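You operate a simulated robot arm through the tools that you are given. There is no shell and no other tool. Be economical: measure what you need, move in short steps, check, and stop when the job is done.

You run a simulated robot arm. Do the job below in one go: nothing can be reset, and whatever is moved stays where it is left.

TASK
Cure the drip at the red water point.
Fine: dry its tray with the teal pad; shut its valve first, turn its clamp knob to the green mark, not into the red, open the valve again, put the pad back. What is to be rubbed or washed off counts as gone when no trace of it is left.

It is judged by the outcome, as a careful person would: the job done as asked, and still so three seconds after it is handed in. It fails if anything else is knocked over, pushed out of place, dropped, spilled or broken.

THE ROBOT
A 7-joint arm with a two-finger parallel gripper, fixed in place. Base frame: the origin is at the foot of the arm, x ahead of it, y to its left, z up; the work surface is at about z = 780. Readings come in mm, rad, newtons and seconds.
With the tool pointing down near the work surface it reaches from about 200 to 720 mm from the base axis. Its first joint turns from -2.007 to 2.007 rad. Payload 3.91 kg.
The TCP is the grasp point between the finger pads, 30 mm short of the fingertips. In the tool frame z runs along the fingers and y along their closing line. Largest opening 110 mm; finger width 20, thickness 10; the body of the gripper, 48 by 112 mm, starts 55 mm behind the TCP.
Orientation is that of the tool frame in the base frame, as a unit quaternion [w, x, y, z]. With the fingers straight down and closing along the base's y, the tool's x points along the base's -x, its y along +y and its z along -z.

THE INTERFACE
- The arm moves only by the tool jog_arm. Its argument "rows" is a list of rows, each an object of numbers (a shift or turn left out is 0, a gripper value left out holds the last): "jaw": the closure, from 0 (fully open) to 1 (shut); "dx", "dy", "dz": the shift along the tool's x, y, z in mm; "wx", "wy", "wz": the turn, a rotation vector about the tool's x, y, z in rad. In form: [{"jaw": .., "dx": .., "dy": .., "dz": .., "wx": .., "wy": .., "wz": ..}, ...]. A call has 1 to 8 rows; each row is the pose to reach, as a shift and turn from the pose commanded when the call began, along the tool's axes at that moment. A row lasts 0.2 s, in which the tool goes at most 50 mm and 0.15 rad; a call with a longer step from one row to the next is refused whole, and so is a gripper value outside its range. Where a pose cannot be reached the arm comes as near as it can. A force on the tool above 40 N (or 10 N above the force at the start of the call, whichever is more), or a blocked arm, ends the call early, and 0.2 s more pass. The fingers move at their own pace (about 108 mm/s each) and stop on an object; they squeeze with about 41 N. The grip force told is the motor's: it shows also when the fingers shut on nothing. Time passes only in rows, and 0.2 s behind the last, so rows that repeat a pose let the fingers close. It gives the time, the measured TCP pose, the force on the tool (base axes), the opening and the grip force at its end, in the units of the frame above (readings bear some noise), with the torque about the TCP (base axes, N m) and any sound that the robot's microphone picked up.
- Cameras (640 x 400 px; columns grow to the right, rows downward): "scene" is fixed at [400.8, -649, 1481.1]; the picture's right is [1.00, 0.09, 0.00], its down [0.03, -0.34, -0.94] and it looks along [-0.08, 0.94, -0.34] (base axes); focal length 359 px, centre (320, 200). "wrist" rides on the gripper at [72, 17, -103] in the tool frame; the picture's right is [-0.23, 0.97, 0.00], its down [-0.76, -0.18, -0.62] and it looks along [-0.61, -0.14, 0.78] (tool axes); focal length 222 px, centre (320, 200). There is no depth. A picture from a camera that has moved, and an enlarged one, comes with that camera's place and axes in the base frame and with its lens.
- camera(camera): a new picture of that camera. The clock stands still meanwhile.
- slide_trunk(by): slides the trunk up (or, below 0, down) by that many mm; the arm rides with it, the base frame stays. It gives what a move gives, with no picture.
- zoom(camera, box): a new picture of the part [left, top, right, bottom] of that camera's present view, enlarged. The clock stands still meanwhile.
- close_job(): hands the job in; it is judged then, once.

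Go step by step. Nothing tells you positions but the pictures and the camera data: compare them with the known pose of the tool, close in by small moves and look again before you grip or let go. The budget is 120 turns and 64 pictures, counting those below and the enlarged ones. Unless the task says otherwise, let go and move clear before handing in, and close with one line.

The tools are called as name(argument=value, ...) on one line, values as JSON. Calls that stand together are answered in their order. jog_arm: Moves the arm, as the interface text tells. Its arguments: {"type":"object","properties":{"rows":{"type":"array","items":{"type":"object","properties":{"jaw":{"type":"number"},"dx":{"type":"number"},"dy":{"type":"number"},"dz":{"type":"number"},"wx":{"type":"number"},"wy":{"type":"number"},"wz":{"type":"number"}}}}},"required":["rows"]} The other tools are called the same way: slide_trunk (by) slides the trunk up or down; camera (camera) takes a picture; zoom (camera, box) takes an enlarged picture of a part of a camera's view; close_job () hands the job in.

At the start:

```text
t: 0.0
tcp_pos: [387.4, 316.4, 1411.4]
ee_rot: [0.0, 0.001, 1.0, 0.0]
contact_force: [-0.7, 0.0, 0.1]
ft_torque: [-0.03, -0.04, 0.02]
opening: 110.0
grip_force: 0.1
trunk travel left (down, up): [-875.0, 115.0]
```

scene: 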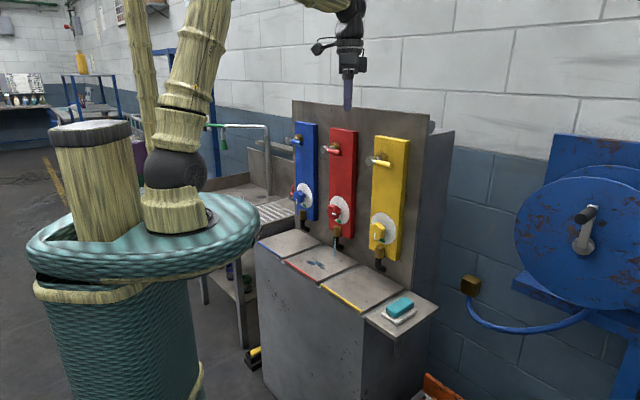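
wrist: 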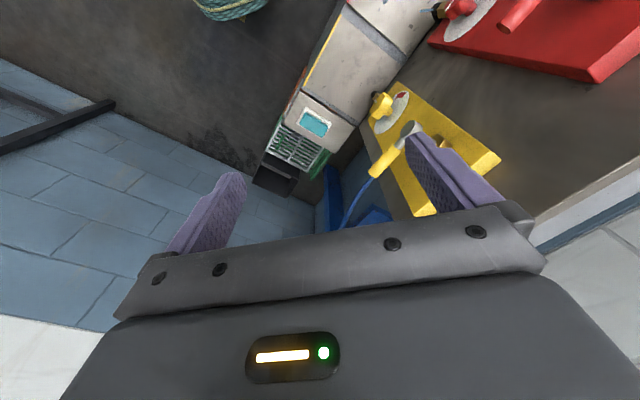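

I see three water points (blue, red, yellow) on a panel, each with a lever valve above and a clamp knob with dial below, a tray under each, and the teal pad on a dish at right. I'll zoom in first.

zoom(camera="scene", box=[270, 110, 430, 210])

zoom(camera="scene", box=[300, 180, 380, 230])

zoom(camera="scene", box=[250, 215, 450, 340])

```text
4.00 times, centred on (350, 160) of scene
camera zoom: at [400.8, -649.0, 1481.1], right [1.0, 0.09, 0.0], down [0.03, -0.34, -0.94], along [-0.08, 0.94, -0.34], focal length 1438 px, centre (200, 360)
```

zoom: 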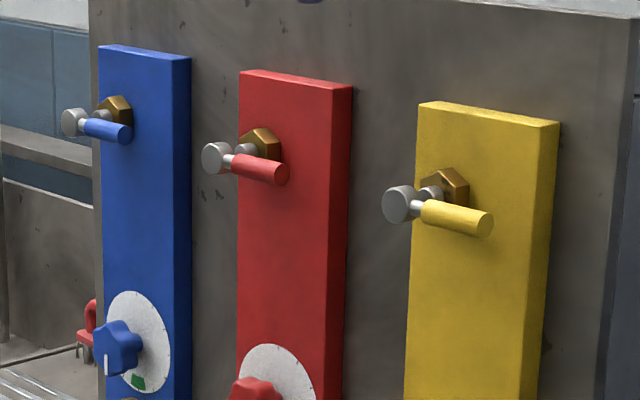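

```text
8.00 times, centred on (340, 205) of scene
camera zoom: at [400.8, -649.0, 1481.1], right [1.0, 0.09, 0.0], down [0.03, -0.34, -0.94], along [-0.08, 0.94, -0.34], focal length 2875 px, centre (160, 160)
```

zoom: 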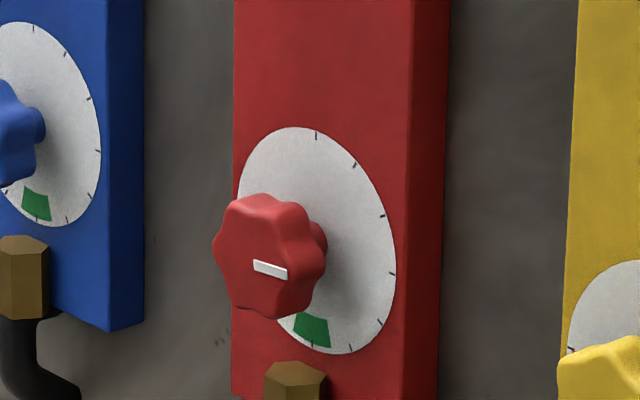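

```text
3.20 times, centred on (350, 278) of scene
camera zoom: at [400.8, -649.0, 1481.1], right [1.0, 0.09, 0.0], down [0.03, -0.34, -0.94], along [-0.08, 0.94, -0.34], focal length 1150 px, centre (224, -48)
```

zoom: 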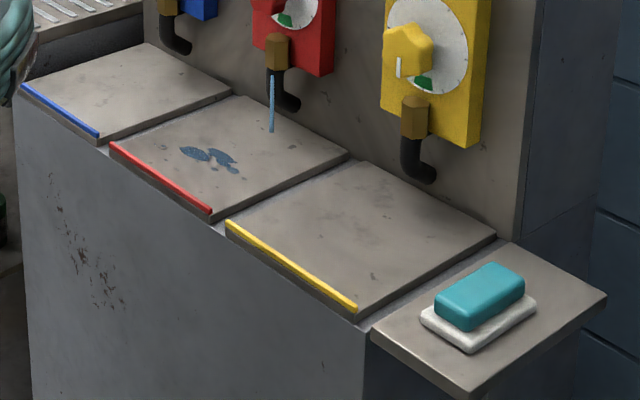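

Three trays in a line running along (1,-1), with the panel facing the robot at about 45°. I take the red knob to be near (348,552,1002) and the red valve near (306,583,1222). First I yaw the tool to face the panel and back off a little.

jog_arm(rows=[{"dx": 20, "dy": -15, "wz": -0.13}, {"dx": 40, "dy": -30, "wz": -0.26}, {"dx": 60, "dy": -45, "wz": -0.39}, {"dx": 80, "dy": -60, "wz": -0.52}, {"dx": 100, "dy": -70, "wz": -0.65}, {"dx": 120, "dy": -80, "wz": -0.785}])

```text
t: 1.4
tcp_pos: [265.2, 234.3, 1412.6]
ee_rot: [0.001, -0.383, 0.924, 0.001]
contact_force: [1.1, 0.5, 0.0]
ft_torque: [0.01, -0.02, 0.02]
opening: 110.1
grip_force: 0.0
trunk travel left (down, up): [-875.0, 115.0]
```

Now I tilt the fingers up toward the panel.

jog_arm(rows=[{"wy": -0.14}, {"wy": -0.28}, {"wy": -0.42}, {"wy": -0.56}, {"wy": -0.7}, {"wy": -0.84}, {"wy": -0.98}, {"wy": -1.12}])

slide_trunk(by=-200)

camera(camera="wrist")

camera(camera="scene")

```text
t: 3.2
tcp_pos: [327.1, 269.5, 1399.7]
ee_rot: [0.484, -0.318, 0.791, 0.197]
contact_force: [1.7, 0.2, -0.4]
ft_torque: [0.02, 0.03, 0.06]
opening: 109.9
grip_force: 0.0
out of reach, approached as far as the arm can: row 4, 5, 6, 7, 8
trunk travel left (down, up): [-875.0, 115.0]
```

```text
t: 5.4
tcp_pos: [326.4, 267.6, 1199.9]
ee_rot: [0.484, -0.317, 0.791, 0.198]
contact_force: [0.5, 0.2, -0.2]
ft_torque: [-0.02, -0.02, 0.0]
opening: 110.0
grip_force: 0.0
trunk travel left (down, up): [-675.0, 315.0]
```

```text
58 pictures are left
camera wrist: at [223.9, 195.5, 1182.3], right [-0.6, 0.77, 0.21], down [-0.02, -0.28, 0.96], along [0.8, 0.57, 0.18], focal length 222 px, centre (320, 200)
```

wrist: 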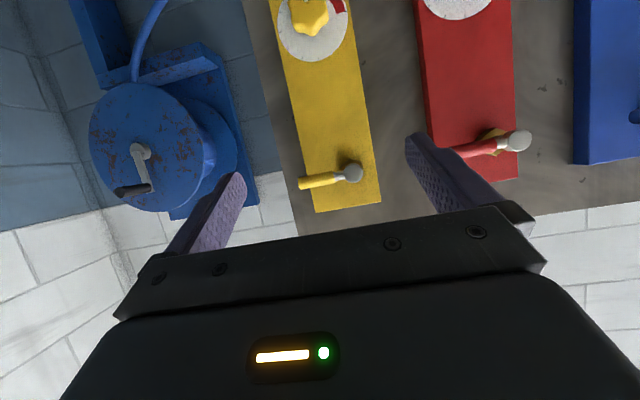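

```text
57 pictures are left
```

scene: 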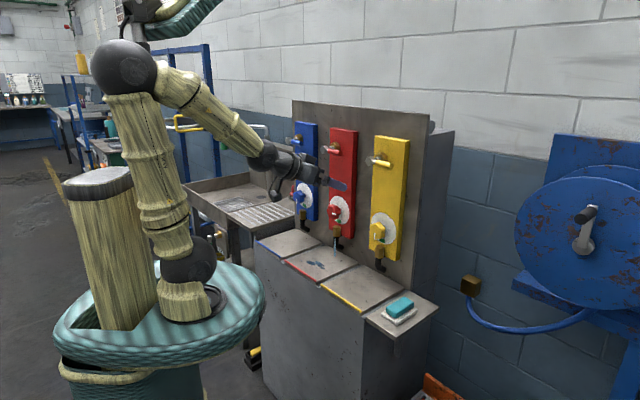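

The red valve hub is at about (305,593,1217), with its handle pointing right along the panel for about 95 mm. I close the fingers, level the tool and move in front of it, a bit above the handle.

jog_arm(rows=[{"jaw": 1, "dx": -15, "dy": 23, "dz": 11, "wy": -0.06}, {"dx": -30, "dy": 46, "dz": 22, "wy": -0.12}, {"dx": -45, "dy": 69, "dz": 33, "wy": -0.18}, {"dx": -60, "dy": 92, "dz": 44, "wy": -0.24}, {"dx": -75, "dy": 115, "dz": 55, "wy": -0.3}, {"dx": -90, "dy": 138, "dz": 66, "wy": -0.36}, {"dx": -105, "dy": 161, "dz": 77, "wy": -0.42}, {"dx": -120, "dy": 185, "dz": 90, "wy": -0.467}])

camera(camera="wrist")

```text
t: 7.2
tcp_pos: [295.4, 497.9, 1266.4]
ee_rot: [0.653, -0.263, 0.659, 0.265]
contact_force: [-0.1, 0.1, -1.1]
ft_torque: [0.02, 0.0, -0.02]
opening: 0.0
grip_force: 37.7
trunk travel left (down, up): [-675.0, 315.0]
```

```text
56 pictures are left
camera wrist: at [207.5, 439.1, 1193.7], right [-0.67, 0.7, 0.23], down [-0.32, -0.56, 0.76], along [0.67, 0.44, 0.6], focal length 222 px, centre (320, 200)
```

wrist: 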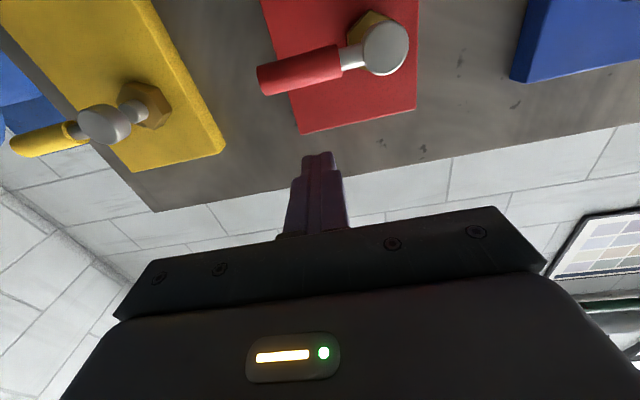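

The tool is level and facing the panel at r≈-143, above the red handle. I go forward over the handle, then look.

jog_arm(rows=[{"jaw": 1, "dx": 3, "dz": 30}, {"dx": 8, "dz": 60}, {"dx": 8, "dz": 60}])

camera(camera="wrist")

zoom(camera="scene", box=[270, 110, 430, 210])

```text
t: 8.0
tcp_pos: [336.8, 535.7, 1258.9]
ee_rot: [0.654, -0.262, 0.659, 0.265]
contact_force: [-0.1, -0.6, -0.8]
ft_torque: [0.02, 0.01, 0.0]
opening: 0.2
grip_force: 37.6
trunk travel left (down, up): [-675.0, 315.0]
```

```text
55 pictures are left
camera wrist: at [249.9, 477.6, 1186.0], right [-0.67, 0.7, 0.23], down [-0.32, -0.56, 0.76], along [0.67, 0.44, 0.6], focal length 222 px, centre (320, 200)
```

wrist: 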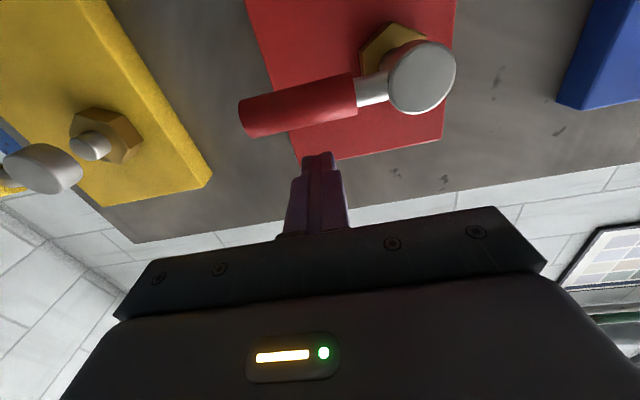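

```text
4.00 times, centred on (350, 160) of scene
camera zoom: at [400.8, -649.0, 1481.1], right [1.0, 0.09, 0.0], down [0.03, -0.34, -0.94], along [-0.08, 0.94, -0.34], focal length 1438 px, centre (200, 360)
```

zoom: 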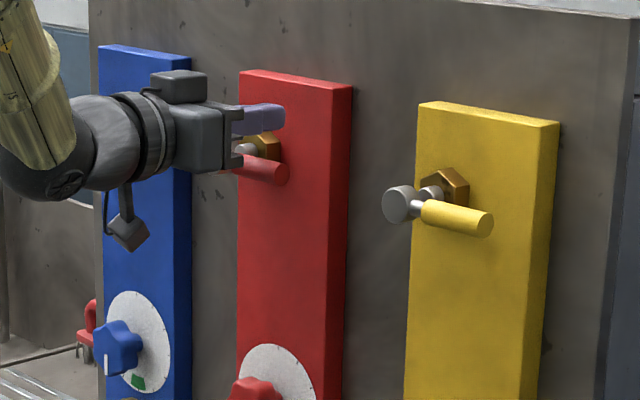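

The tips clear the top of the handle and reach past it. I push it down gently along an arc.

jog_arm(rows=[{"jaw": 1, "dx": 20, "dy": -1}, {"dx": 30, "dy": -2}, {"dx": 40, "dy": -3}, {"dx": 48, "dy": -3}, {"dx": 55, "dy": -3}, {"dx": 63, "dy": -1}, {"dx": 70, "dy": 2}])

camera(camera="wrist")

```text
t: 9.6
tcp_pos: [338.5, 539.3, 1187.5]
ee_rot: [0.654, -0.262, 0.659, 0.263]
contact_force: [-1.3, -0.8, 0.3]
ft_torque: [0.04, 0.05, 0.03]
opening: 0.0
grip_force: 37.8
trunk travel left (down, up): [-675.0, 315.0]
```

```text
53 pictures are left
camera wrist: at [251.0, 480.7, 1114.8], right [-0.67, 0.7, 0.23], down [-0.32, -0.56, 0.76], along [0.67, 0.44, 0.6], focal length 222 px, centre (320, 200)
```

wrist: 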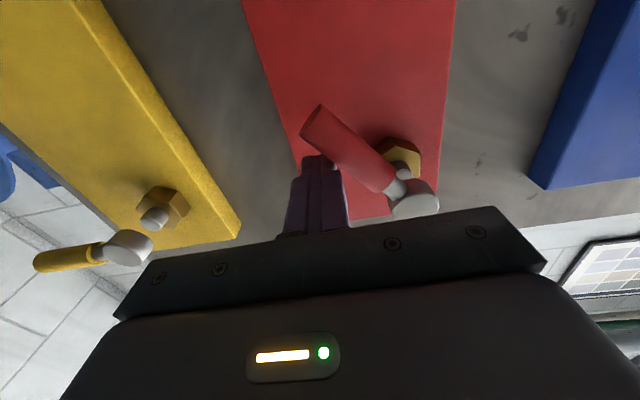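

The handle swings down freely. I finish the quarter turn.

jog_arm(rows=[{"jaw": 1, "dx": 7, "dy": 4}, {"dx": 14, "dy": 8}, {"dx": 20, "dy": 14}, {"dx": 25, "dy": 20}, {"dx": 29, "dy": 27}, {"dx": 32, "dy": 34}, {"dx": 33, "dy": 38}])

camera(camera="wrist")

zoom(camera="scene", box=[270, 130, 430, 230])

```text
t: 11.2
tcp_pos: [313.5, 560.9, 1157.4]
ee_rot: [0.655, -0.259, 0.659, 0.264]
contact_force: [8.9, -19.4, 2.4]
ft_torque: [0.16, 0.1, 0.08]
opening: 0.0
grip_force: 37.2
trunk travel left (down, up): [-675.0, 315.0]
```

```text
52 pictures are left
camera wrist: at [226.2, 504.2, 1084.1], right [-0.67, 0.71, 0.23], down [-0.33, -0.56, 0.76], along [0.67, 0.43, 0.6], focal length 222 px, centre (320, 200)
```

wrist: 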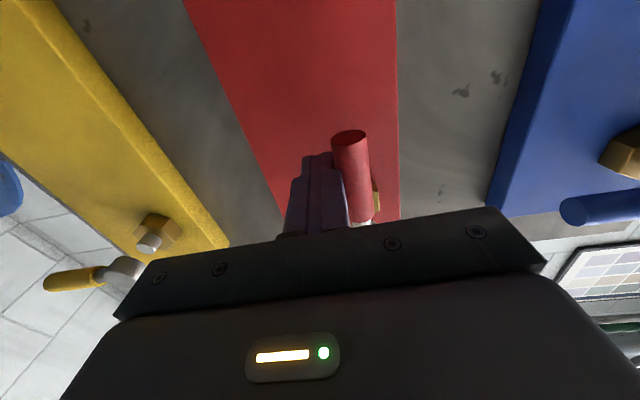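

```text
4.00 times, centred on (350, 180) of scene
camera zoom: at [400.8, -649.0, 1481.1], right [1.0, 0.09, 0.0], down [0.03, -0.34, -0.94], along [-0.08, 0.94, -0.34], focal length 1438 px, centre (200, 280)
```

zoom: 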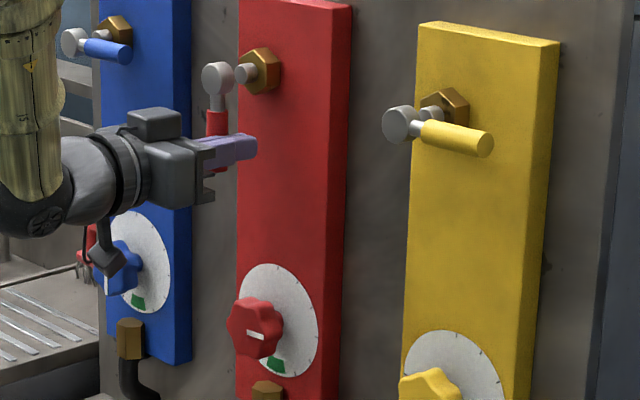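

The valve is shut against its stop: handle vertical, with about 20 N of reaction. I back off and lower the trunk to view the knob.

jog_arm(rows=[{"jaw": 1, "dy": -6}, {"dy": -12, "dz": -20}, {"dy": -12, "dz": -60}, {"jaw": 0.3, "dy": 10, "dz": -80}, {"dy": 45, "dz": -80}, {"dy": 45, "dz": -80}])

slide_trunk(by=-160)

camera(camera="wrist")

zoom(camera="scene", box=[260, 130, 440, 330])

```text
t: 12.6
tcp_pos: [222.9, 543.6, 1155.4]
ee_rot: [0.654, -0.262, 0.659, 0.264]
contact_force: [0.3, 0.3, 1.1]
ft_torque: [0.02, -0.04, -0.02]
opening: 76.7
grip_force: 0.0
trunk travel left (down, up): [-675.0, 315.0]
```

```text
t: 14.4
tcp_pos: [223.6, 543.2, 994.3]
ee_rot: [0.653, -0.264, 0.658, 0.266]
contact_force: [0.6, 0.3, -0.2]
ft_torque: [-0.02, 0.03, -0.01]
opening: 77.1
grip_force: 0.1
trunk travel left (down, up): [-515.0, 475.0]
```

```text
50 pictures are left
camera wrist: at [135.8, 484.6, 922.1], right [-0.67, 0.7, 0.23], down [-0.32, -0.56, 0.76], along [0.67, 0.44, 0.6], focal length 222 px, centre (320, 200)
```

wrist: 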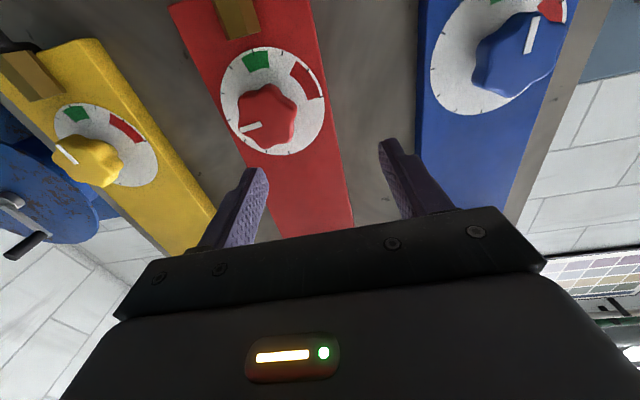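

```text
2.00 times, centred on (350, 230) of scene
camera zoom: at [400.8, -649.0, 1481.1], right [1.0, 0.09, 0.0], down [0.03, -0.34, -0.94], along [-0.08, 0.94, -0.34], focal length 719 px, centre (260, 140)
```

zoom: 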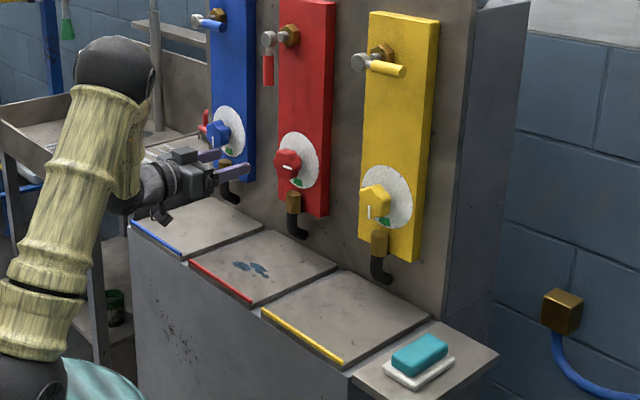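

The stream has stopped. I zoom on the dial from the wrist while approaching.

jog_arm(rows=[{"jaw": 0.3, "dx": 3, "dy": -18, "dz": 20}, {"dx": 6, "dy": -35, "dz": 35}, {"dx": 9, "dy": -52, "dz": 50}, {"dx": 9, "dy": -52, "dz": 50}])

zoom(camera="wrist", box=[200, 0, 440, 150])

```text
t: 15.4
tcp_pos: [297.4, 541.2, 984.4]
ee_rot: [0.654, -0.263, 0.658, 0.266]
contact_force: [-0.1, -0.2, -0.2]
ft_torque: [-0.01, 0.03, 0.0]
opening: 77.1
grip_force: 0.0
trunk travel left (down, up): [-515.0, 475.0]
```

```text
2.67 times, centred on (320, 75) of wrist
camera zoom: at [209.6, 482.7, 911.6], right [-0.67, 0.7, 0.23], down [-0.32, -0.56, 0.76], along [0.67, 0.44, 0.6], focal length 592 px, centre (320, 533)
```

zoom: 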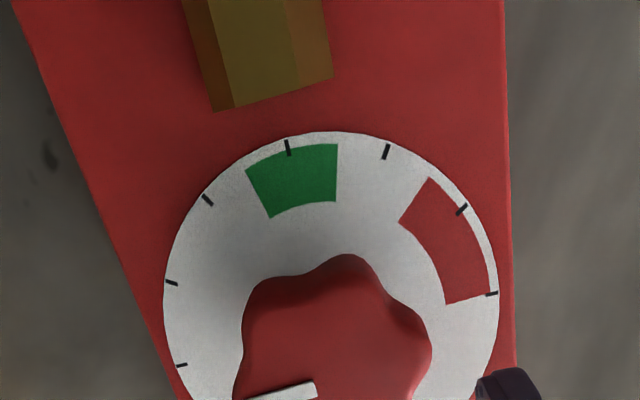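

Dial: ticks every 30°, green centred at about 6 o'clock, red from about 7:30 to 9 (clockwise past the green); the pointer is at about 3. That needs roughly 90° clockwise. I take one more view to centre on the knob.

zoom(camera="wrist", box=[200, 60, 440, 210])

zoom(camera="scene", box=[300, 180, 380, 230])

```text
2.67 times, centred on (320, 135) of wrist
camera zoom: at [209.6, 482.7, 911.6], right [-0.67, 0.7, 0.23], down [-0.32, -0.56, 0.76], along [0.67, 0.44, 0.6], focal length 592 px, centre (320, 373)
```

zoom: 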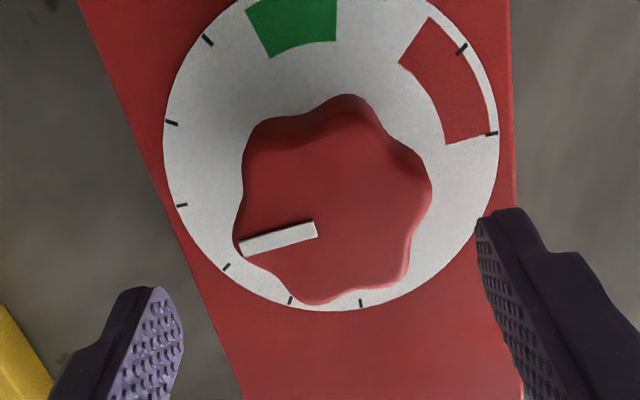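

```text
8.00 times, centred on (340, 205) of scene
camera zoom: at [400.8, -649.0, 1481.1], right [1.0, 0.09, 0.0], down [0.03, -0.34, -0.94], along [-0.08, 0.94, -0.34], focal length 2875 px, centre (160, 160)
```

zoom: 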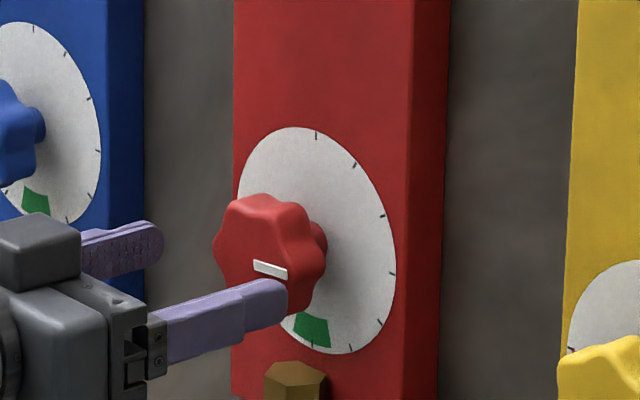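

The knob front centre is at about s=662, r=-173, z=987, with six lobes and the pointer at 3 o'clock. I pre-turn the gripper -30° so the pads bridge the valleys, and advance over the knob.

jog_arm(rows=[{"jaw": 0.12, "dx": -2, "wz": -0.13}, {"dx": -2, "wz": -0.26}, {"dx": -2, "wz": -0.39}, {"dx": -2, "wz": -0.524}, {"dx": -2, "dz": 20, "wz": -0.524}, {"dx": -2, "dz": 40, "wz": -0.524}, {"dx": -2, "dz": 60, "wz": -0.524}, {"dx": -2, "dz": 63, "wz": -0.524}])

camera(camera="wrist")

```text
t: 17.2
tcp_pos: [341.6, 583.4, 985.0]
ee_rot: [0.7, -0.424, 0.568, 0.086]
contact_force: [-3.6, -5.2, -1.5]
ft_torque: [-0.28, 0.02, 0.28]
opening: 97.0
grip_force: 0.1
trunk travel left (down, up): [-515.0, 475.0]
```

```text
45 pictures are left
camera wrist: at [280.5, 497.9, 914.3], right [-0.67, 0.69, -0.29], down [-0.6, -0.27, 0.75], along [0.44, 0.67, 0.59], focal length 222 px, centre (320, 200)
```

wrist: 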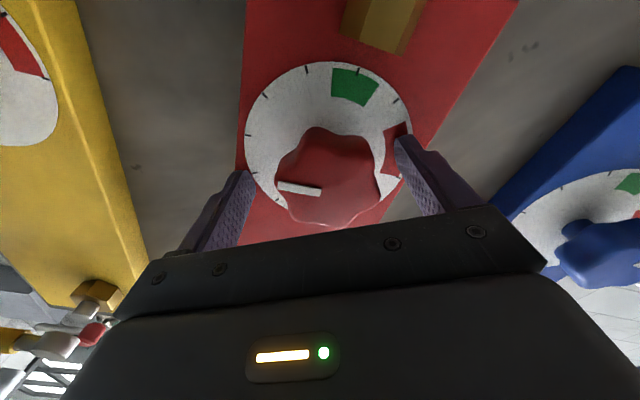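

One finger just touches the dial face (about 6 N). I back off 5 mm and close on the knob.

jog_arm(rows=[{"jaw": 0.12, "dz": -5}, {"jaw": 1, "dz": -5}, {"dz": -5}, {"dz": -5}])

camera(camera="wrist")

```text
t: 18.2
tcp_pos: [333.0, 583.6, 983.9]
ee_rot: [0.699, -0.427, 0.567, 0.088]
contact_force: [-10.4, 15.0, -9.2]
ft_torque: [0.14, 0.1, 1.6]
opening: 55.2
grip_force: 45.2
trunk travel left (down, up): [-515.0, 475.0]
```

```text
44 pictures are left
camera wrist: at [273.8, 497.4, 912.2], right [-0.67, 0.68, -0.29], down [-0.6, -0.27, 0.75], along [0.44, 0.68, 0.59], focal length 222 px, centre (320, 200)
```

wrist: 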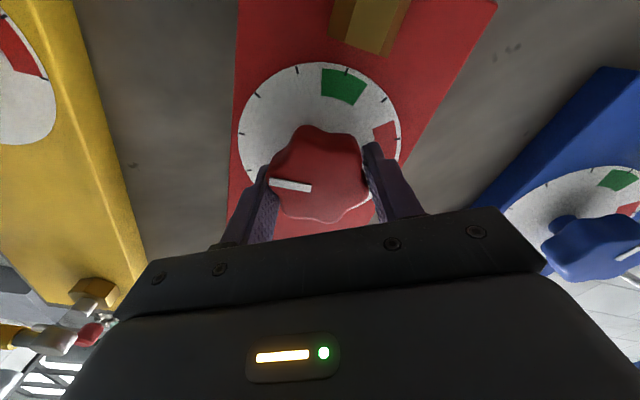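

Gripped, slightly off centre. I re-centre by about 6 mm along the closing line, then begin turning clockwise.

jog_arm(rows=[{"jaw": 1, "dy": 3}, {"dy": 6}, {"dy": 6}])

jog_arm(rows=[{"jaw": 1, "wz": 0.1}, {"wz": 0.2}, {"wz": 0.3}, {"wz": 0.4}, {"wz": 0.5}, {"wz": 0.6}, {"wz": 0.7}, {"wz": 0.785}])

camera(camera="wrist")

```text
t: 19.0
tcp_pos: [333.9, 584.1, 982.7]
ee_rot: [0.701, -0.423, 0.568, 0.086]
contact_force: [-4.1, 5.1, 2.4]
ft_torque: [-1.1, 1.06, 0.09]
opening: 55.2
grip_force: 45.8
trunk travel left (down, up): [-515.0, 475.0]
```

```text
t: 20.8
tcp_pos: [334.9, 582.2, 983.2]
ee_rot: [0.613, -0.173, 0.688, 0.347]
contact_force: [7.6, -14.8, -4.1]
ft_torque: [-0.73, 0.54, 1.02]
opening: 55.2
grip_force: 44.8
trunk travel left (down, up): [-515.0, 475.0]
```

```text
43 pictures are left
camera wrist: at [235.4, 537.3, 918.0], right [-0.6, 0.64, 0.48], down [-0.19, -0.7, 0.69], along [0.77, 0.33, 0.54], focal length 222 px, centre (320, 200)
```

wrist: 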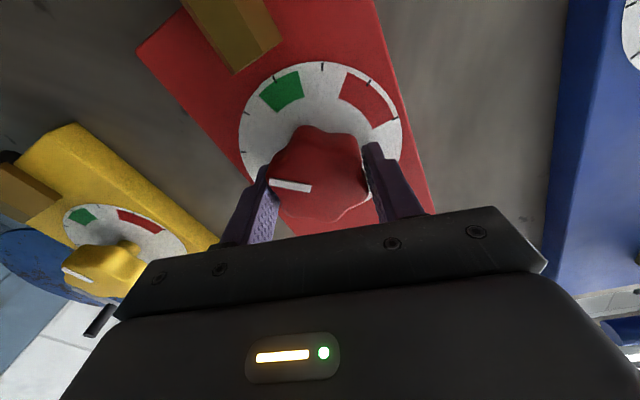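

The knob turns with the gripper. I go on for the second 45°, easing the side load.

jog_arm(rows=[{"jaw": 1, "dy": -3, "wz": 0.1}, {"dy": -3, "wz": 0.2}, {"dy": -3, "wz": 0.3}, {"dy": -3, "wz": 0.4}, {"dy": -3, "wz": 0.5}, {"dy": -3, "wz": 0.6}, {"dy": -3, "wz": 0.7}, {"dy": -3, "wz": 0.785}])

camera(camera="wrist")

zoom(camera="scene", box=[300, 180, 380, 230])

```text
t: 22.6
tcp_pos: [337.1, 580.9, 982.5]
ee_rot: [0.433, 0.102, 0.702, 0.556]
contact_force: [3.0, -14.0, -11.2]
ft_torque: [-0.29, 0.07, 1.0]
opening: 55.3
grip_force: 44.9
trunk travel left (down, up): [-515.0, 475.0]
```

```text
42 pictures are left
camera wrist: at [212.3, 561.7, 960.8], right [-0.19, 0.21, 0.96], down [0.07, -0.97, 0.23], along [0.98, 0.11, 0.17], focal length 222 px, centre (320, 200)
```

wrist: 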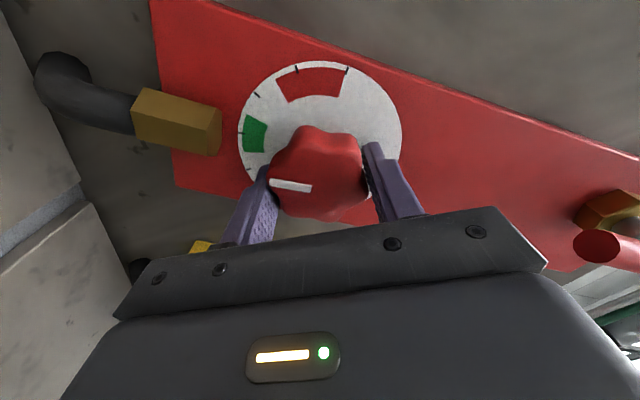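

```text
8.00 times, centred on (340, 205) of scene
camera zoom: at [400.8, -649.0, 1481.1], right [1.0, 0.09, 0.0], down [0.03, -0.34, -0.94], along [-0.08, 0.94, -0.34], focal length 2875 px, centre (160, 160)
```

zoom: 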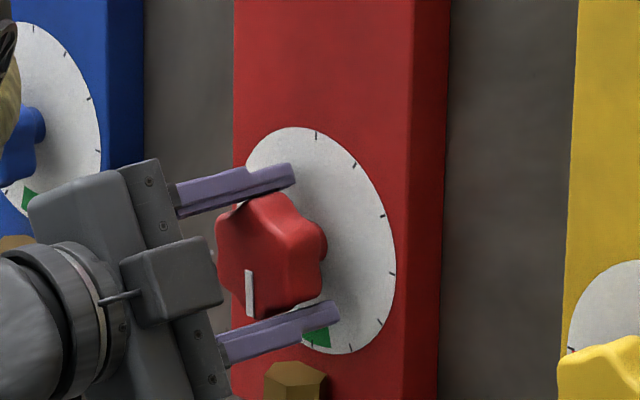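

The pointer now points straight down at the green mark. I ease the side load, release and withdraw, then check.

jog_arm(rows=[{"jaw": 1, "dx": -1, "dy": -3}, {"dx": -1, "dy": -4}, {"jaw": 0.3, "dx": -1, "dy": -4}, {"dx": -1, "dy": -4}, {"dx": -1, "dy": -4, "dz": -30}, {"dx": -1, "dy": -4, "dz": -70}, {"dx": -1, "dy": -4, "dz": -110}, {"dx": -1, "dy": -4, "dz": -150}])

zoom(camera="scene", box=[300, 180, 380, 230])

camera(camera="wrist")

```text
t: 24.4
tcp_pos: [228.4, 475.0, 981.4]
ee_rot: [0.433, 0.101, 0.702, 0.557]
contact_force: [0.4, -0.3, 1.0]
ft_torque: [0.0, 0.0, 0.02]
opening: 77.1
grip_force: 0.1
trunk travel left (down, up): [-515.0, 475.0]
```

```text
8.00 times, centred on (340, 205) of scene
camera zoom: at [400.8, -649.0, 1481.1], right [1.0, 0.09, 0.0], down [0.03, -0.34, -0.94], along [-0.08, 0.94, -0.34], focal length 2875 px, centre (160, 160)
```

zoom: 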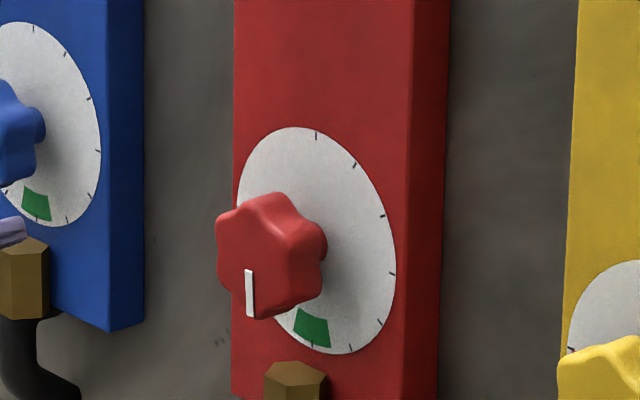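

```text
39 pictures are left
camera wrist: at [103.9, 455.9, 959.7], right [-0.2, 0.21, 0.96], down [0.07, -0.97, 0.23], along [0.98, 0.11, 0.17], focal length 222 px, centre (320, 200)
```

wrist: 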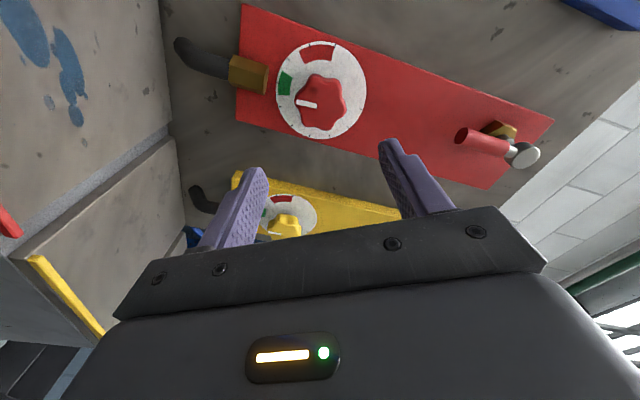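

The knob sits on the green mark. Now I reopen the valve: I rotate the gripper back, close it and raise the trunk.

jog_arm(rows=[{"jaw": 1, "wz": -0.13}, {"wz": -0.26}, {"wz": -0.39}, {"wz": -0.52}, {"wz": -0.65}, {"wz": -0.78}, {"wz": -0.91}, {"wz": -1.047}])

slide_trunk(by=175)

```text
t: 26.2
tcp_pos: [230.5, 476.8, 981.1]
ee_rot: [0.654, -0.265, 0.658, 0.265]
contact_force: [0.0, 0.5, -0.5]
ft_torque: [0.03, -0.02, 0.01]
opening: 0.1
grip_force: 37.4
trunk travel left (down, up): [-515.0, 475.0]
```

```text
t: 28.2
tcp_pos: [230.7, 475.7, 1156.3]
ee_rot: [0.653, -0.264, 0.658, 0.266]
contact_force: [-0.9, 0.2, -0.8]
ft_torque: [-0.01, -0.04, 0.01]
opening: 0.0
grip_force: 38.3
trunk travel left (down, up): [-690.0, 300.0]
```

Next I move left of the hanging handle, then forward.

jog_arm(rows=[{"jaw": 1, "dy": 25}, {"dy": 50}, {"dy": 70}, {"dy": 70, "dz": 35}, {"dy": 70, "dz": 70}, {"dy": 70, "dz": 100}, {"dy": 70, "dz": 118}])

camera(camera="wrist")

```text
t: 29.8
tcp_pos: [268.6, 608.6, 1157.6]
ee_rot: [0.654, -0.263, 0.658, 0.265]
contact_force: [-0.5, 0.3, -0.3]
ft_torque: [0.0, 0.01, -0.02]
opening: 0.0
grip_force: 37.8
trunk travel left (down, up): [-690.0, 300.0]
```

```text
38 pictures are left
camera wrist: at [179.9, 550.4, 1083.9], right [-0.67, 0.7, 0.23], down [-0.32, -0.56, 0.76], along [0.67, 0.44, 0.6], focal length 222 px, centre (320, 200)
```

wrist: 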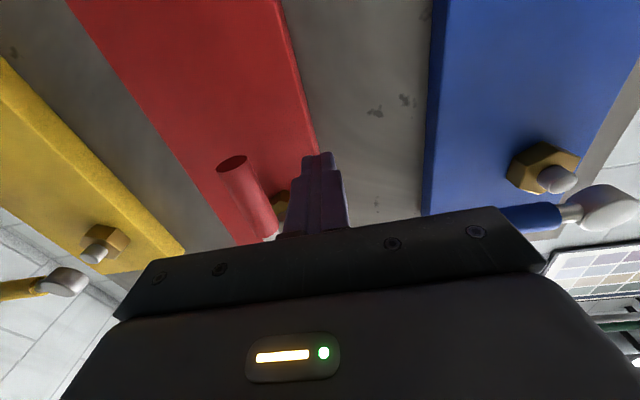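

The closed fingers are left of the handle. I push it right and up along the arc.

jog_arm(rows=[{"jaw": 1, "dx": 1, "dy": -18}, {"dx": 4, "dy": -37}, {"dx": 3.5, "dy": -53}, {"dx": -1.5, "dy": -68}, {"dx": -9.5, "dy": -81}, {"dx": -21, "dy": -92}, {"dx": -31, "dy": -98}, {"dx": -39, "dy": -101}])

camera(camera="wrist")

zoom(camera="scene", box=[270, 120, 430, 280])

```text
t: 31.6
tcp_pos: [338.0, 536.6, 1192.2]
ee_rot: [0.654, -0.262, 0.659, 0.264]
contact_force: [-0.7, -0.1, -0.3]
ft_torque: [0.02, -0.02, 0.03]
opening: 0.0
grip_force: 38.1
trunk travel left (down, up): [-690.0, 300.0]
```

```text
37 pictures are left
camera wrist: at [250.2, 477.9, 1121.2], right [-0.67, 0.7, 0.23], down [-0.32, -0.56, 0.76], along [0.67, 0.44, 0.6], focal length 222 px, centre (320, 200)
```

wrist: 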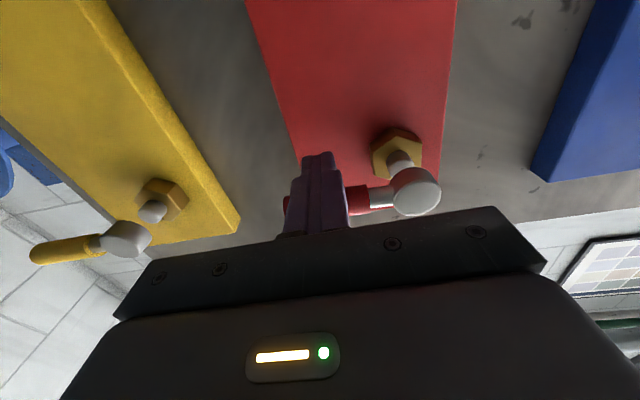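

```text
2.50 times, centred on (350, 200) of scene
camera zoom: at [400.8, -649.0, 1481.1], right [1.0, 0.09, 0.0], down [0.03, -0.34, -0.94], along [-0.08, 0.94, -0.34], focal length 898 px, centre (245, 200)
```

zoom: 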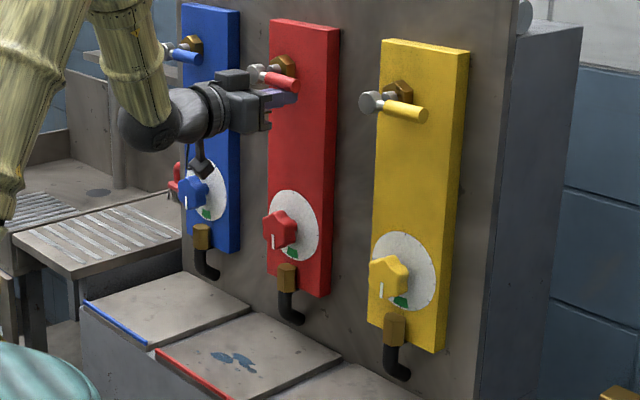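

Nearly open. I push up a few more mm until it meets the stop.

jog_arm(rows=[{"jaw": 1, "dx": -3}, {"dx": -6}, {"dx": -8}])

```text
t: 32.4
tcp_pos: [337.4, 535.7, 1195.8]
ee_rot: [0.65, -0.265, 0.662, 0.262]
contact_force: [-5.4, -10.2, -33.4]
ft_torque: [-0.13, 0.15, -0.3]
opening: 0.0
grip_force: 37.8
trunk travel left (down, up): [-690.0, 300.0]
```

Stop reached, so the valve is open. I back off and check for any drip.

jog_arm(rows=[{"jaw": 1, "dx": 8}, {"dx": 16}, {"dx": 16, "dz": -40}, {"dx": 16, "dz": -80}, {"dx": 16, "dz": -120}, {"jaw": 0.3, "dx": 16, "dz": -160}])

zoom(camera="scene", box=[270, 120, 430, 280])

zoom(camera="scene", box=[260, 220, 440, 340])

```text
t: 33.8
tcp_pos: [220.0, 426.5, 1189.7]
ee_rot: [0.655, -0.263, 0.657, 0.265]
contact_force: [0.0, -0.3, -0.4]
ft_torque: [-0.03, 0.01, 0.01]
opening: 77.4
grip_force: 1.2
trunk travel left (down, up): [-690.0, 300.0]
```

```text
2.50 times, centred on (350, 200) of scene
camera zoom: at [400.8, -649.0, 1481.1], right [1.0, 0.09, 0.0], down [0.03, -0.34, -0.94], along [-0.08, 0.94, -0.34], focal length 898 px, centre (245, 200)
```

zoom: 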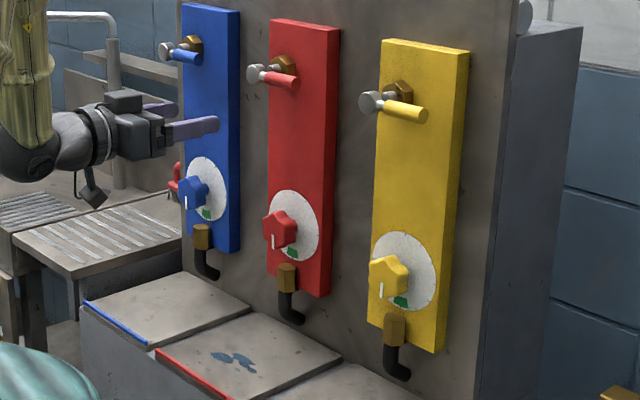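

```text
3.33 times, centred on (350, 280) of scene
camera zoom: at [400.8, -649.0, 1481.1], right [1.0, 0.09, 0.0], down [0.03, -0.34, -0.94], along [-0.08, 0.94, -0.34], focal length 1198 px, centre (220, -67)
```

zoom: 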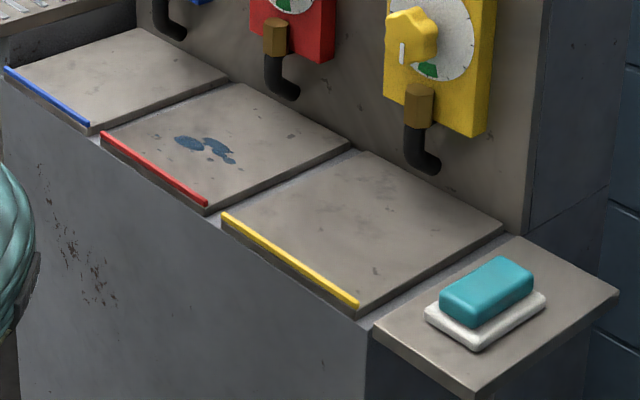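

No drip with the valve open, so it is cured. Now the pad: I tip the tool back downward while moving right in front of the panel.

jog_arm(rows=[{"jaw": 0.2, "dy": -30, "wy": 0.14}, {"dy": -60, "wy": 0.28}, {"dy": -90, "wy": 0.42}, {"dy": -120, "wy": 0.56}, {"dy": -150, "wy": 0.7}, {"dy": -180, "wy": 0.84}, {"dy": -210, "wy": 0.98}, {"dy": -240, "wy": 1.12}])

jog_arm(rows=[{"dy": -35, "wy": 0.11}, {"dy": -70, "wy": 0.22}, {"dy": -90, "wy": 0.34}, {"dy": -110, "wy": 0.451}, {"dy": -110, "wy": 0.451}])

camera(camera="wrist")

```text
t: 35.8
tcp_pos: [380.1, 221.5, 1222.9]
ee_rot: [0.247, -0.338, 0.905, 0.07]
contact_force: [-0.5, 0.6, -0.3]
ft_torque: [-0.04, -0.04, 0.02]
opening: 88.1
grip_force: 0.0
out of reach, approached as far as the arm can: row 5, 6, 7, 8
trunk travel left (down, up): [-690.0, 300.0]
stopped in row 8: the arm was blocked; the commanded pose is now the measured one
```

```text
t: 37.0
tcp_pos: [371.1, 134.6, 1229.0]
ee_rot: [0.039, -0.343, 0.939, -0.01]
contact_force: [-0.3, -0.6, -0.3]
ft_torque: [0.0, -0.01, 0.01]
opening: 87.8
grip_force: 0.1
out of reach, approached as far as the arm can: row 2, 3, 4, 5
trunk travel left (down, up): [-690.0, 300.0]
```

```text
33 pictures are left
camera wrist: at [295.9, 101.7, 1326.1], right [-0.45, 0.89, -0.03], down [0.65, 0.35, 0.68], along [0.62, 0.29, -0.73], focal length 222 px, centre (320, 200)
```

wrist: 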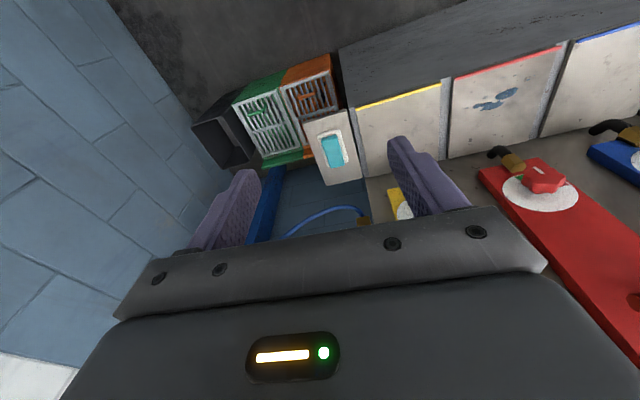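

The arm is nearly tool-down and the pad is ahead. I lower the trunk and move out above the pad, squaring the tool.

slide_trunk(by=-200)

jog_arm(rows=[{"jaw": 0.2, "dx": -30, "dy": -5, "dz": 0}, {"dx": -60, "dy": -10}, {"dx": -90, "dy": -15}, {"dx": -120, "dy": -20}, {"dx": -150, "dy": -20}, {"dx": -150, "dy": -20}])

```text
t: 39.1
tcp_pos: [372.1, 134.8, 1029.6]
ee_rot: [0.04, -0.343, 0.939, -0.009]
contact_force: [-1.5, -0.1, -0.6]
ft_torque: [-0.02, -0.01, 0.01]
opening: 87.9
grip_force: 0.0
trunk travel left (down, up): [-490.0, 500.0]
```

```text
t: 40.5
tcp_pos: [369.2, 136.1, 1029.5]
ee_rot: [0.039, -0.343, 0.939, -0.009]
contact_force: [0.5, 0.3, 0.4]
ft_torque: [-0.01, -0.03, -0.03]
opening: 87.9
grip_force: 0.0
out of reach, approached as far as the arm can: row 1, 2, 3, 4, 5, 6
trunk travel left (down, up): [-490.0, 500.0]
```

The commanded point is too far out for that height. I raise the trunk again and descend instead.

slide_trunk(by=250)

jog_arm(rows=[{"dz": 40}, {"dz": 80}, {"dz": 120}, {"dz": 160}, {"dz": 200}, {"dz": 230}, {"dz": 230}])

```text
t: 43.1
tcp_pos: [370.7, 136.4, 1278.7]
ee_rot: [0.039, -0.343, 0.939, -0.008]
contact_force: [-0.2, 1.1, 1.8]
ft_torque: [0.03, 0.01, -0.02]
opening: 87.7
grip_force: 0.0
trunk travel left (down, up): [-740.0, 250.0]
```

```text
t: 44.7
tcp_pos: [324.1, 94.3, 1127.5]
ee_rot: [0.04, -0.343, 0.938, -0.009]
contact_force: [0.1, 0.1, -0.3]
ft_torque: [0.02, 0.02, -0.01]
opening: 87.8
grip_force: 0.0
out of reach, approached as far as the arm can: row 1, 2, 3, 4, 5, 6, 7
trunk travel left (down, up): [-740.0, 250.0]
```

Something in the arm's posture limits it; I take a look.

camera(camera="scene")

```text
32 pictures are left
```

scene: 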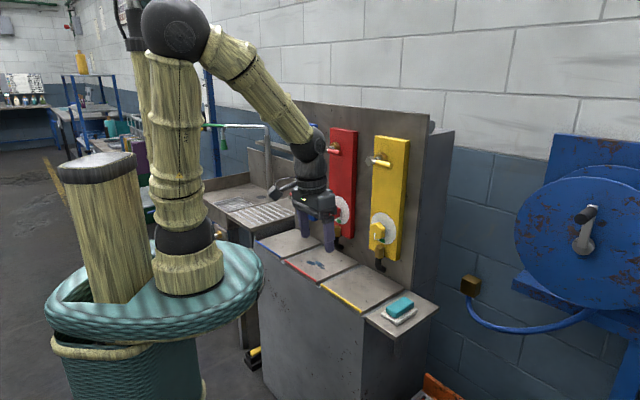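

I test whether the commanded pose is still an unreachable one.

jog_arm(rows=[{"dz": 0}])

jog_arm(rows=[{"wz": 0.14}, {"wz": 0.28}, {"wz": 0.4}])

```text
t: 45.1
tcp_pos: [324.2, 94.5, 1126.3]
ee_rot: [0.041, -0.343, 0.939, -0.008]
contact_force: [-0.1, 0.2, -1.0]
ft_torque: [-0.03, 0.02, -0.03]
opening: 88.0
grip_force: 0.0
trunk travel left (down, up): [-740.0, 250.0]
```

```text
t: 45.9
tcp_pos: [323.6, 97.6, 1125.7]
ee_rot: [0.041, -0.15, 0.988, 0.001]
contact_force: [-0.5, -0.7, -0.3]
ft_torque: [-0.02, -0.02, 0.0]
opening: 88.2
grip_force: 0.0
trunk travel left (down, up): [-740.0, 250.0]
```

The command follows the reached pose, and yaw works. I try extending outward and down.

jog_arm(rows=[{"dx": -30, "dz": 10}, {"dx": -60, "dz": 20}, {"dx": -90, "dz": 30}, {"dx": -120, "dz": 40}, {"dx": -120, "dz": 40}])

```text
t: 47.1
tcp_pos: [346.3, 94.1, 1144.0]
ee_rot: [0.04, -0.15, 0.988, 0.0]
contact_force: [0.1, -0.3, -0.3]
ft_torque: [-0.03, 0.02, 0.0]
opening: 87.9
grip_force: 0.1
out of reach, approached as far as the arm can: row 1, 2, 3, 4, 5
trunk travel left (down, up): [-740.0, 250.0]
```

Extending straight out is limited here. I tilt the tool forward again, extend, then tilt down further out.

jog_arm(rows=[{"dx": -10, "wy": -0.14}, {"dx": -20, "wy": -0.28}, {"dx": -40, "wy": -0.42}, {"dx": -60, "wy": -0.56}, {"dx": -80, "wy": -0.7}, {"dx": -110, "wy": -0.8}, {"dx": -140, "wy": -0.8}])

```text
t: 48.9
tcp_pos: [491.8, 110.7, 1153.4]
ee_rot: [0.432, -0.004, 0.901, 0.043]
contact_force: [0.1, 0.0, 0.7]
ft_torque: [-0.06, -0.02, -0.01]
opening: 88.1
grip_force: 0.1
out of reach, approached as far as the arm can: row 4, 5, 6
trunk travel left (down, up): [-740.0, 250.0]
stopped in row 7: the arm was blocked; the commanded pose is now the measured one
```

Now it is at (492,111) with a tilt. I descend 100 mm and then tilt down gradually.

jog_arm(rows=[{"dx": 20, "dz": 16}, {"dx": 40, "dz": 31}, {"dx": 60, "dz": 47}, {"dx": 78, "dz": 62}, {"dx": 78, "dz": 62, "wy": 0.1}, {"dx": 78, "dz": 62, "wy": 0.2}, {"dx": 78, "dz": 62, "wy": 0.3}])

camera(camera="scene")

```text
t: 50.5
tcp_pos: [491.3, 116.4, 1053.8]
ee_rot: [0.291, -0.009, 0.956, 0.042]
contact_force: [0.0, -0.4, 0.3]
ft_torque: [0.0, 0.04, 0.02]
opening: 88.4
grip_force: 0.1
trunk travel left (down, up): [-740.0, 250.0]
```

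```text
31 pictures are left
```

scene: 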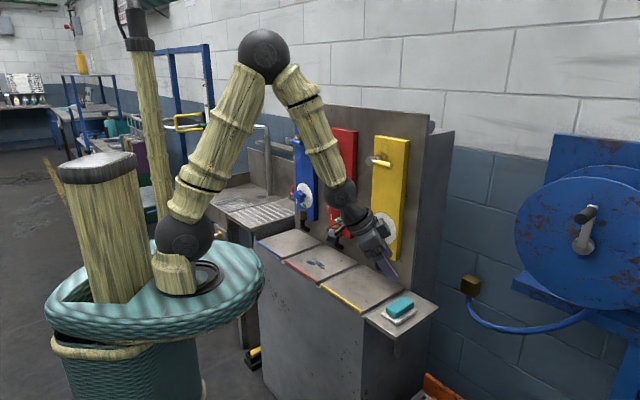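

The posture is good now. I complete the tilt to straight down.

jog_arm(rows=[{"wy": 0.12}, {"wy": 0.24}, {"wy": 0.36}, {"wy": 0.48}, {"wy": 0.59}])

```text
t: 51.7
tcp_pos: [492.0, 115.4, 1053.1]
ee_rot: [0.0, -0.023, 0.999, 0.038]
contact_force: [-0.7, 0.4, -0.2]
ft_torque: [-0.01, 0.01, 0.01]
opening: 87.8
grip_force: 0.1
trunk travel left (down, up): [-740.0, 250.0]
```

Straight down. Now I yaw 45° and move above the pad.

jog_arm(rows=[{"dx": -13, "dy": 23, "dz": 12, "wx": 0.012, "wy": 0.005, "wz": -0.123}, {"dx": -25, "dy": 45, "dz": 24, "wx": 0.024, "wy": 0.01, "wz": -0.246}, {"dx": -38, "dy": 68, "dz": 36, "wx": 0.036, "wy": 0.015, "wz": -0.37}, {"dx": -50, "dy": 90, "dz": 48, "wx": 0.048, "wy": 0.02, "wz": -0.493}, {"dx": -63, "dy": 113, "dz": 60, "wx": 0.06, "wy": 0.025, "wz": -0.616}, {"dx": -75, "dy": 135, "dz": 70, "wx": 0.072, "wy": 0.03, "wz": -0.739}])

camera(camera="wrist")

zoom(camera="scene", box=[340, 240, 460, 340])

```text
t: 53.1
tcp_pos: [561.3, 261.6, 996.2]
ee_rot: [0.001, -0.383, 0.924, -0.002]
contact_force: [-0.3, 1.0, -0.2]
ft_torque: [-0.02, -0.01, -0.01]
opening: 87.8
grip_force: 0.0
trunk travel left (down, up): [-740.0, 250.0]
```

```text
30 pictures are left
camera wrist: at [497.1, 223.5, 1098.8], right [-0.53, 0.85, 0.0], down [0.66, 0.41, 0.62], along [0.53, 0.33, -0.78], focal length 222 px, centre (320, 200)
```

wrist: 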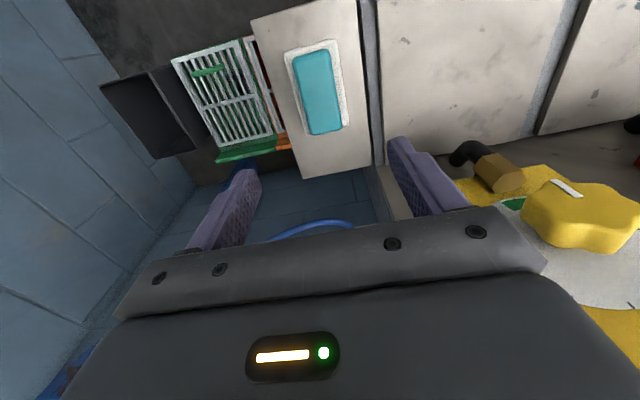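

```text
4.00 times, centred on (400, 290) of scene
camera zoom: at [400.8, -649.0, 1481.1], right [1.0, 0.09, 0.0], down [0.03, -0.34, -0.94], along [-0.08, 0.94, -0.34], focal length 1438 px, centre (0, -160)
```

zoom: 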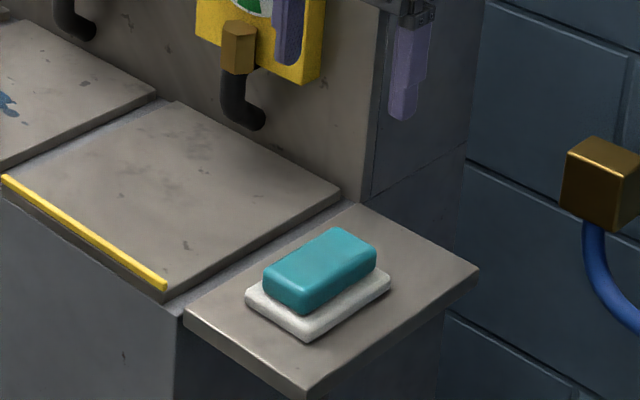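

The pad's long side runs along the tray depth, so the fingers already close across its short side. I shift about 12 mm toward the robot and descend to look closer.

jog_arm(rows=[{"jaw": 0.2, "dx": 6, "dy": 1, "dz": 30}, {"dx": 12, "dy": 2, "dz": 60}, {"dx": 12, "dy": 2, "dz": 90}, {"dx": 12, "dy": 2, "dz": 90}])

camera(camera="wrist")

zoom(camera="scene", box=[340, 240, 460, 340])

```text
t: 54.1
tcp_pos: [553.0, 253.2, 904.3]
ee_rot: [0.001, -0.382, 0.924, -0.001]
contact_force: [1.2, -0.1, 0.4]
ft_torque: [0.01, 0.0, 0.0]
opening: 87.7
grip_force: 0.0
trunk travel left (down, up): [-740.0, 250.0]
```

```text
28 pictures are left
camera wrist: at [488.7, 214.6, 1006.9], right [-0.53, 0.85, 0.0], down [0.66, 0.41, 0.63], along [0.53, 0.33, -0.78], focal length 222 px, centre (320, 200)
```

wrist: 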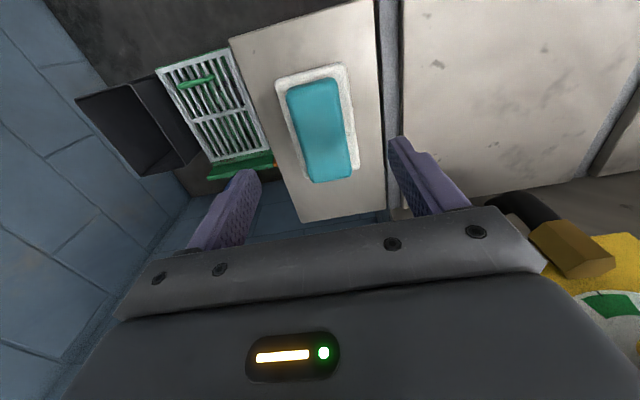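

```text
4.00 times, centred on (400, 290) of scene
camera zoom: at [400.8, -649.0, 1481.1], right [1.0, 0.09, 0.0], down [0.03, -0.34, -0.94], along [-0.08, 0.94, -0.34], focal length 1438 px, centre (0, -160)
```

zoom: 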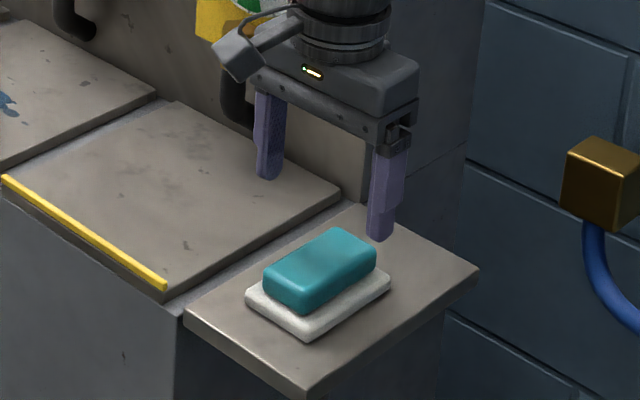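

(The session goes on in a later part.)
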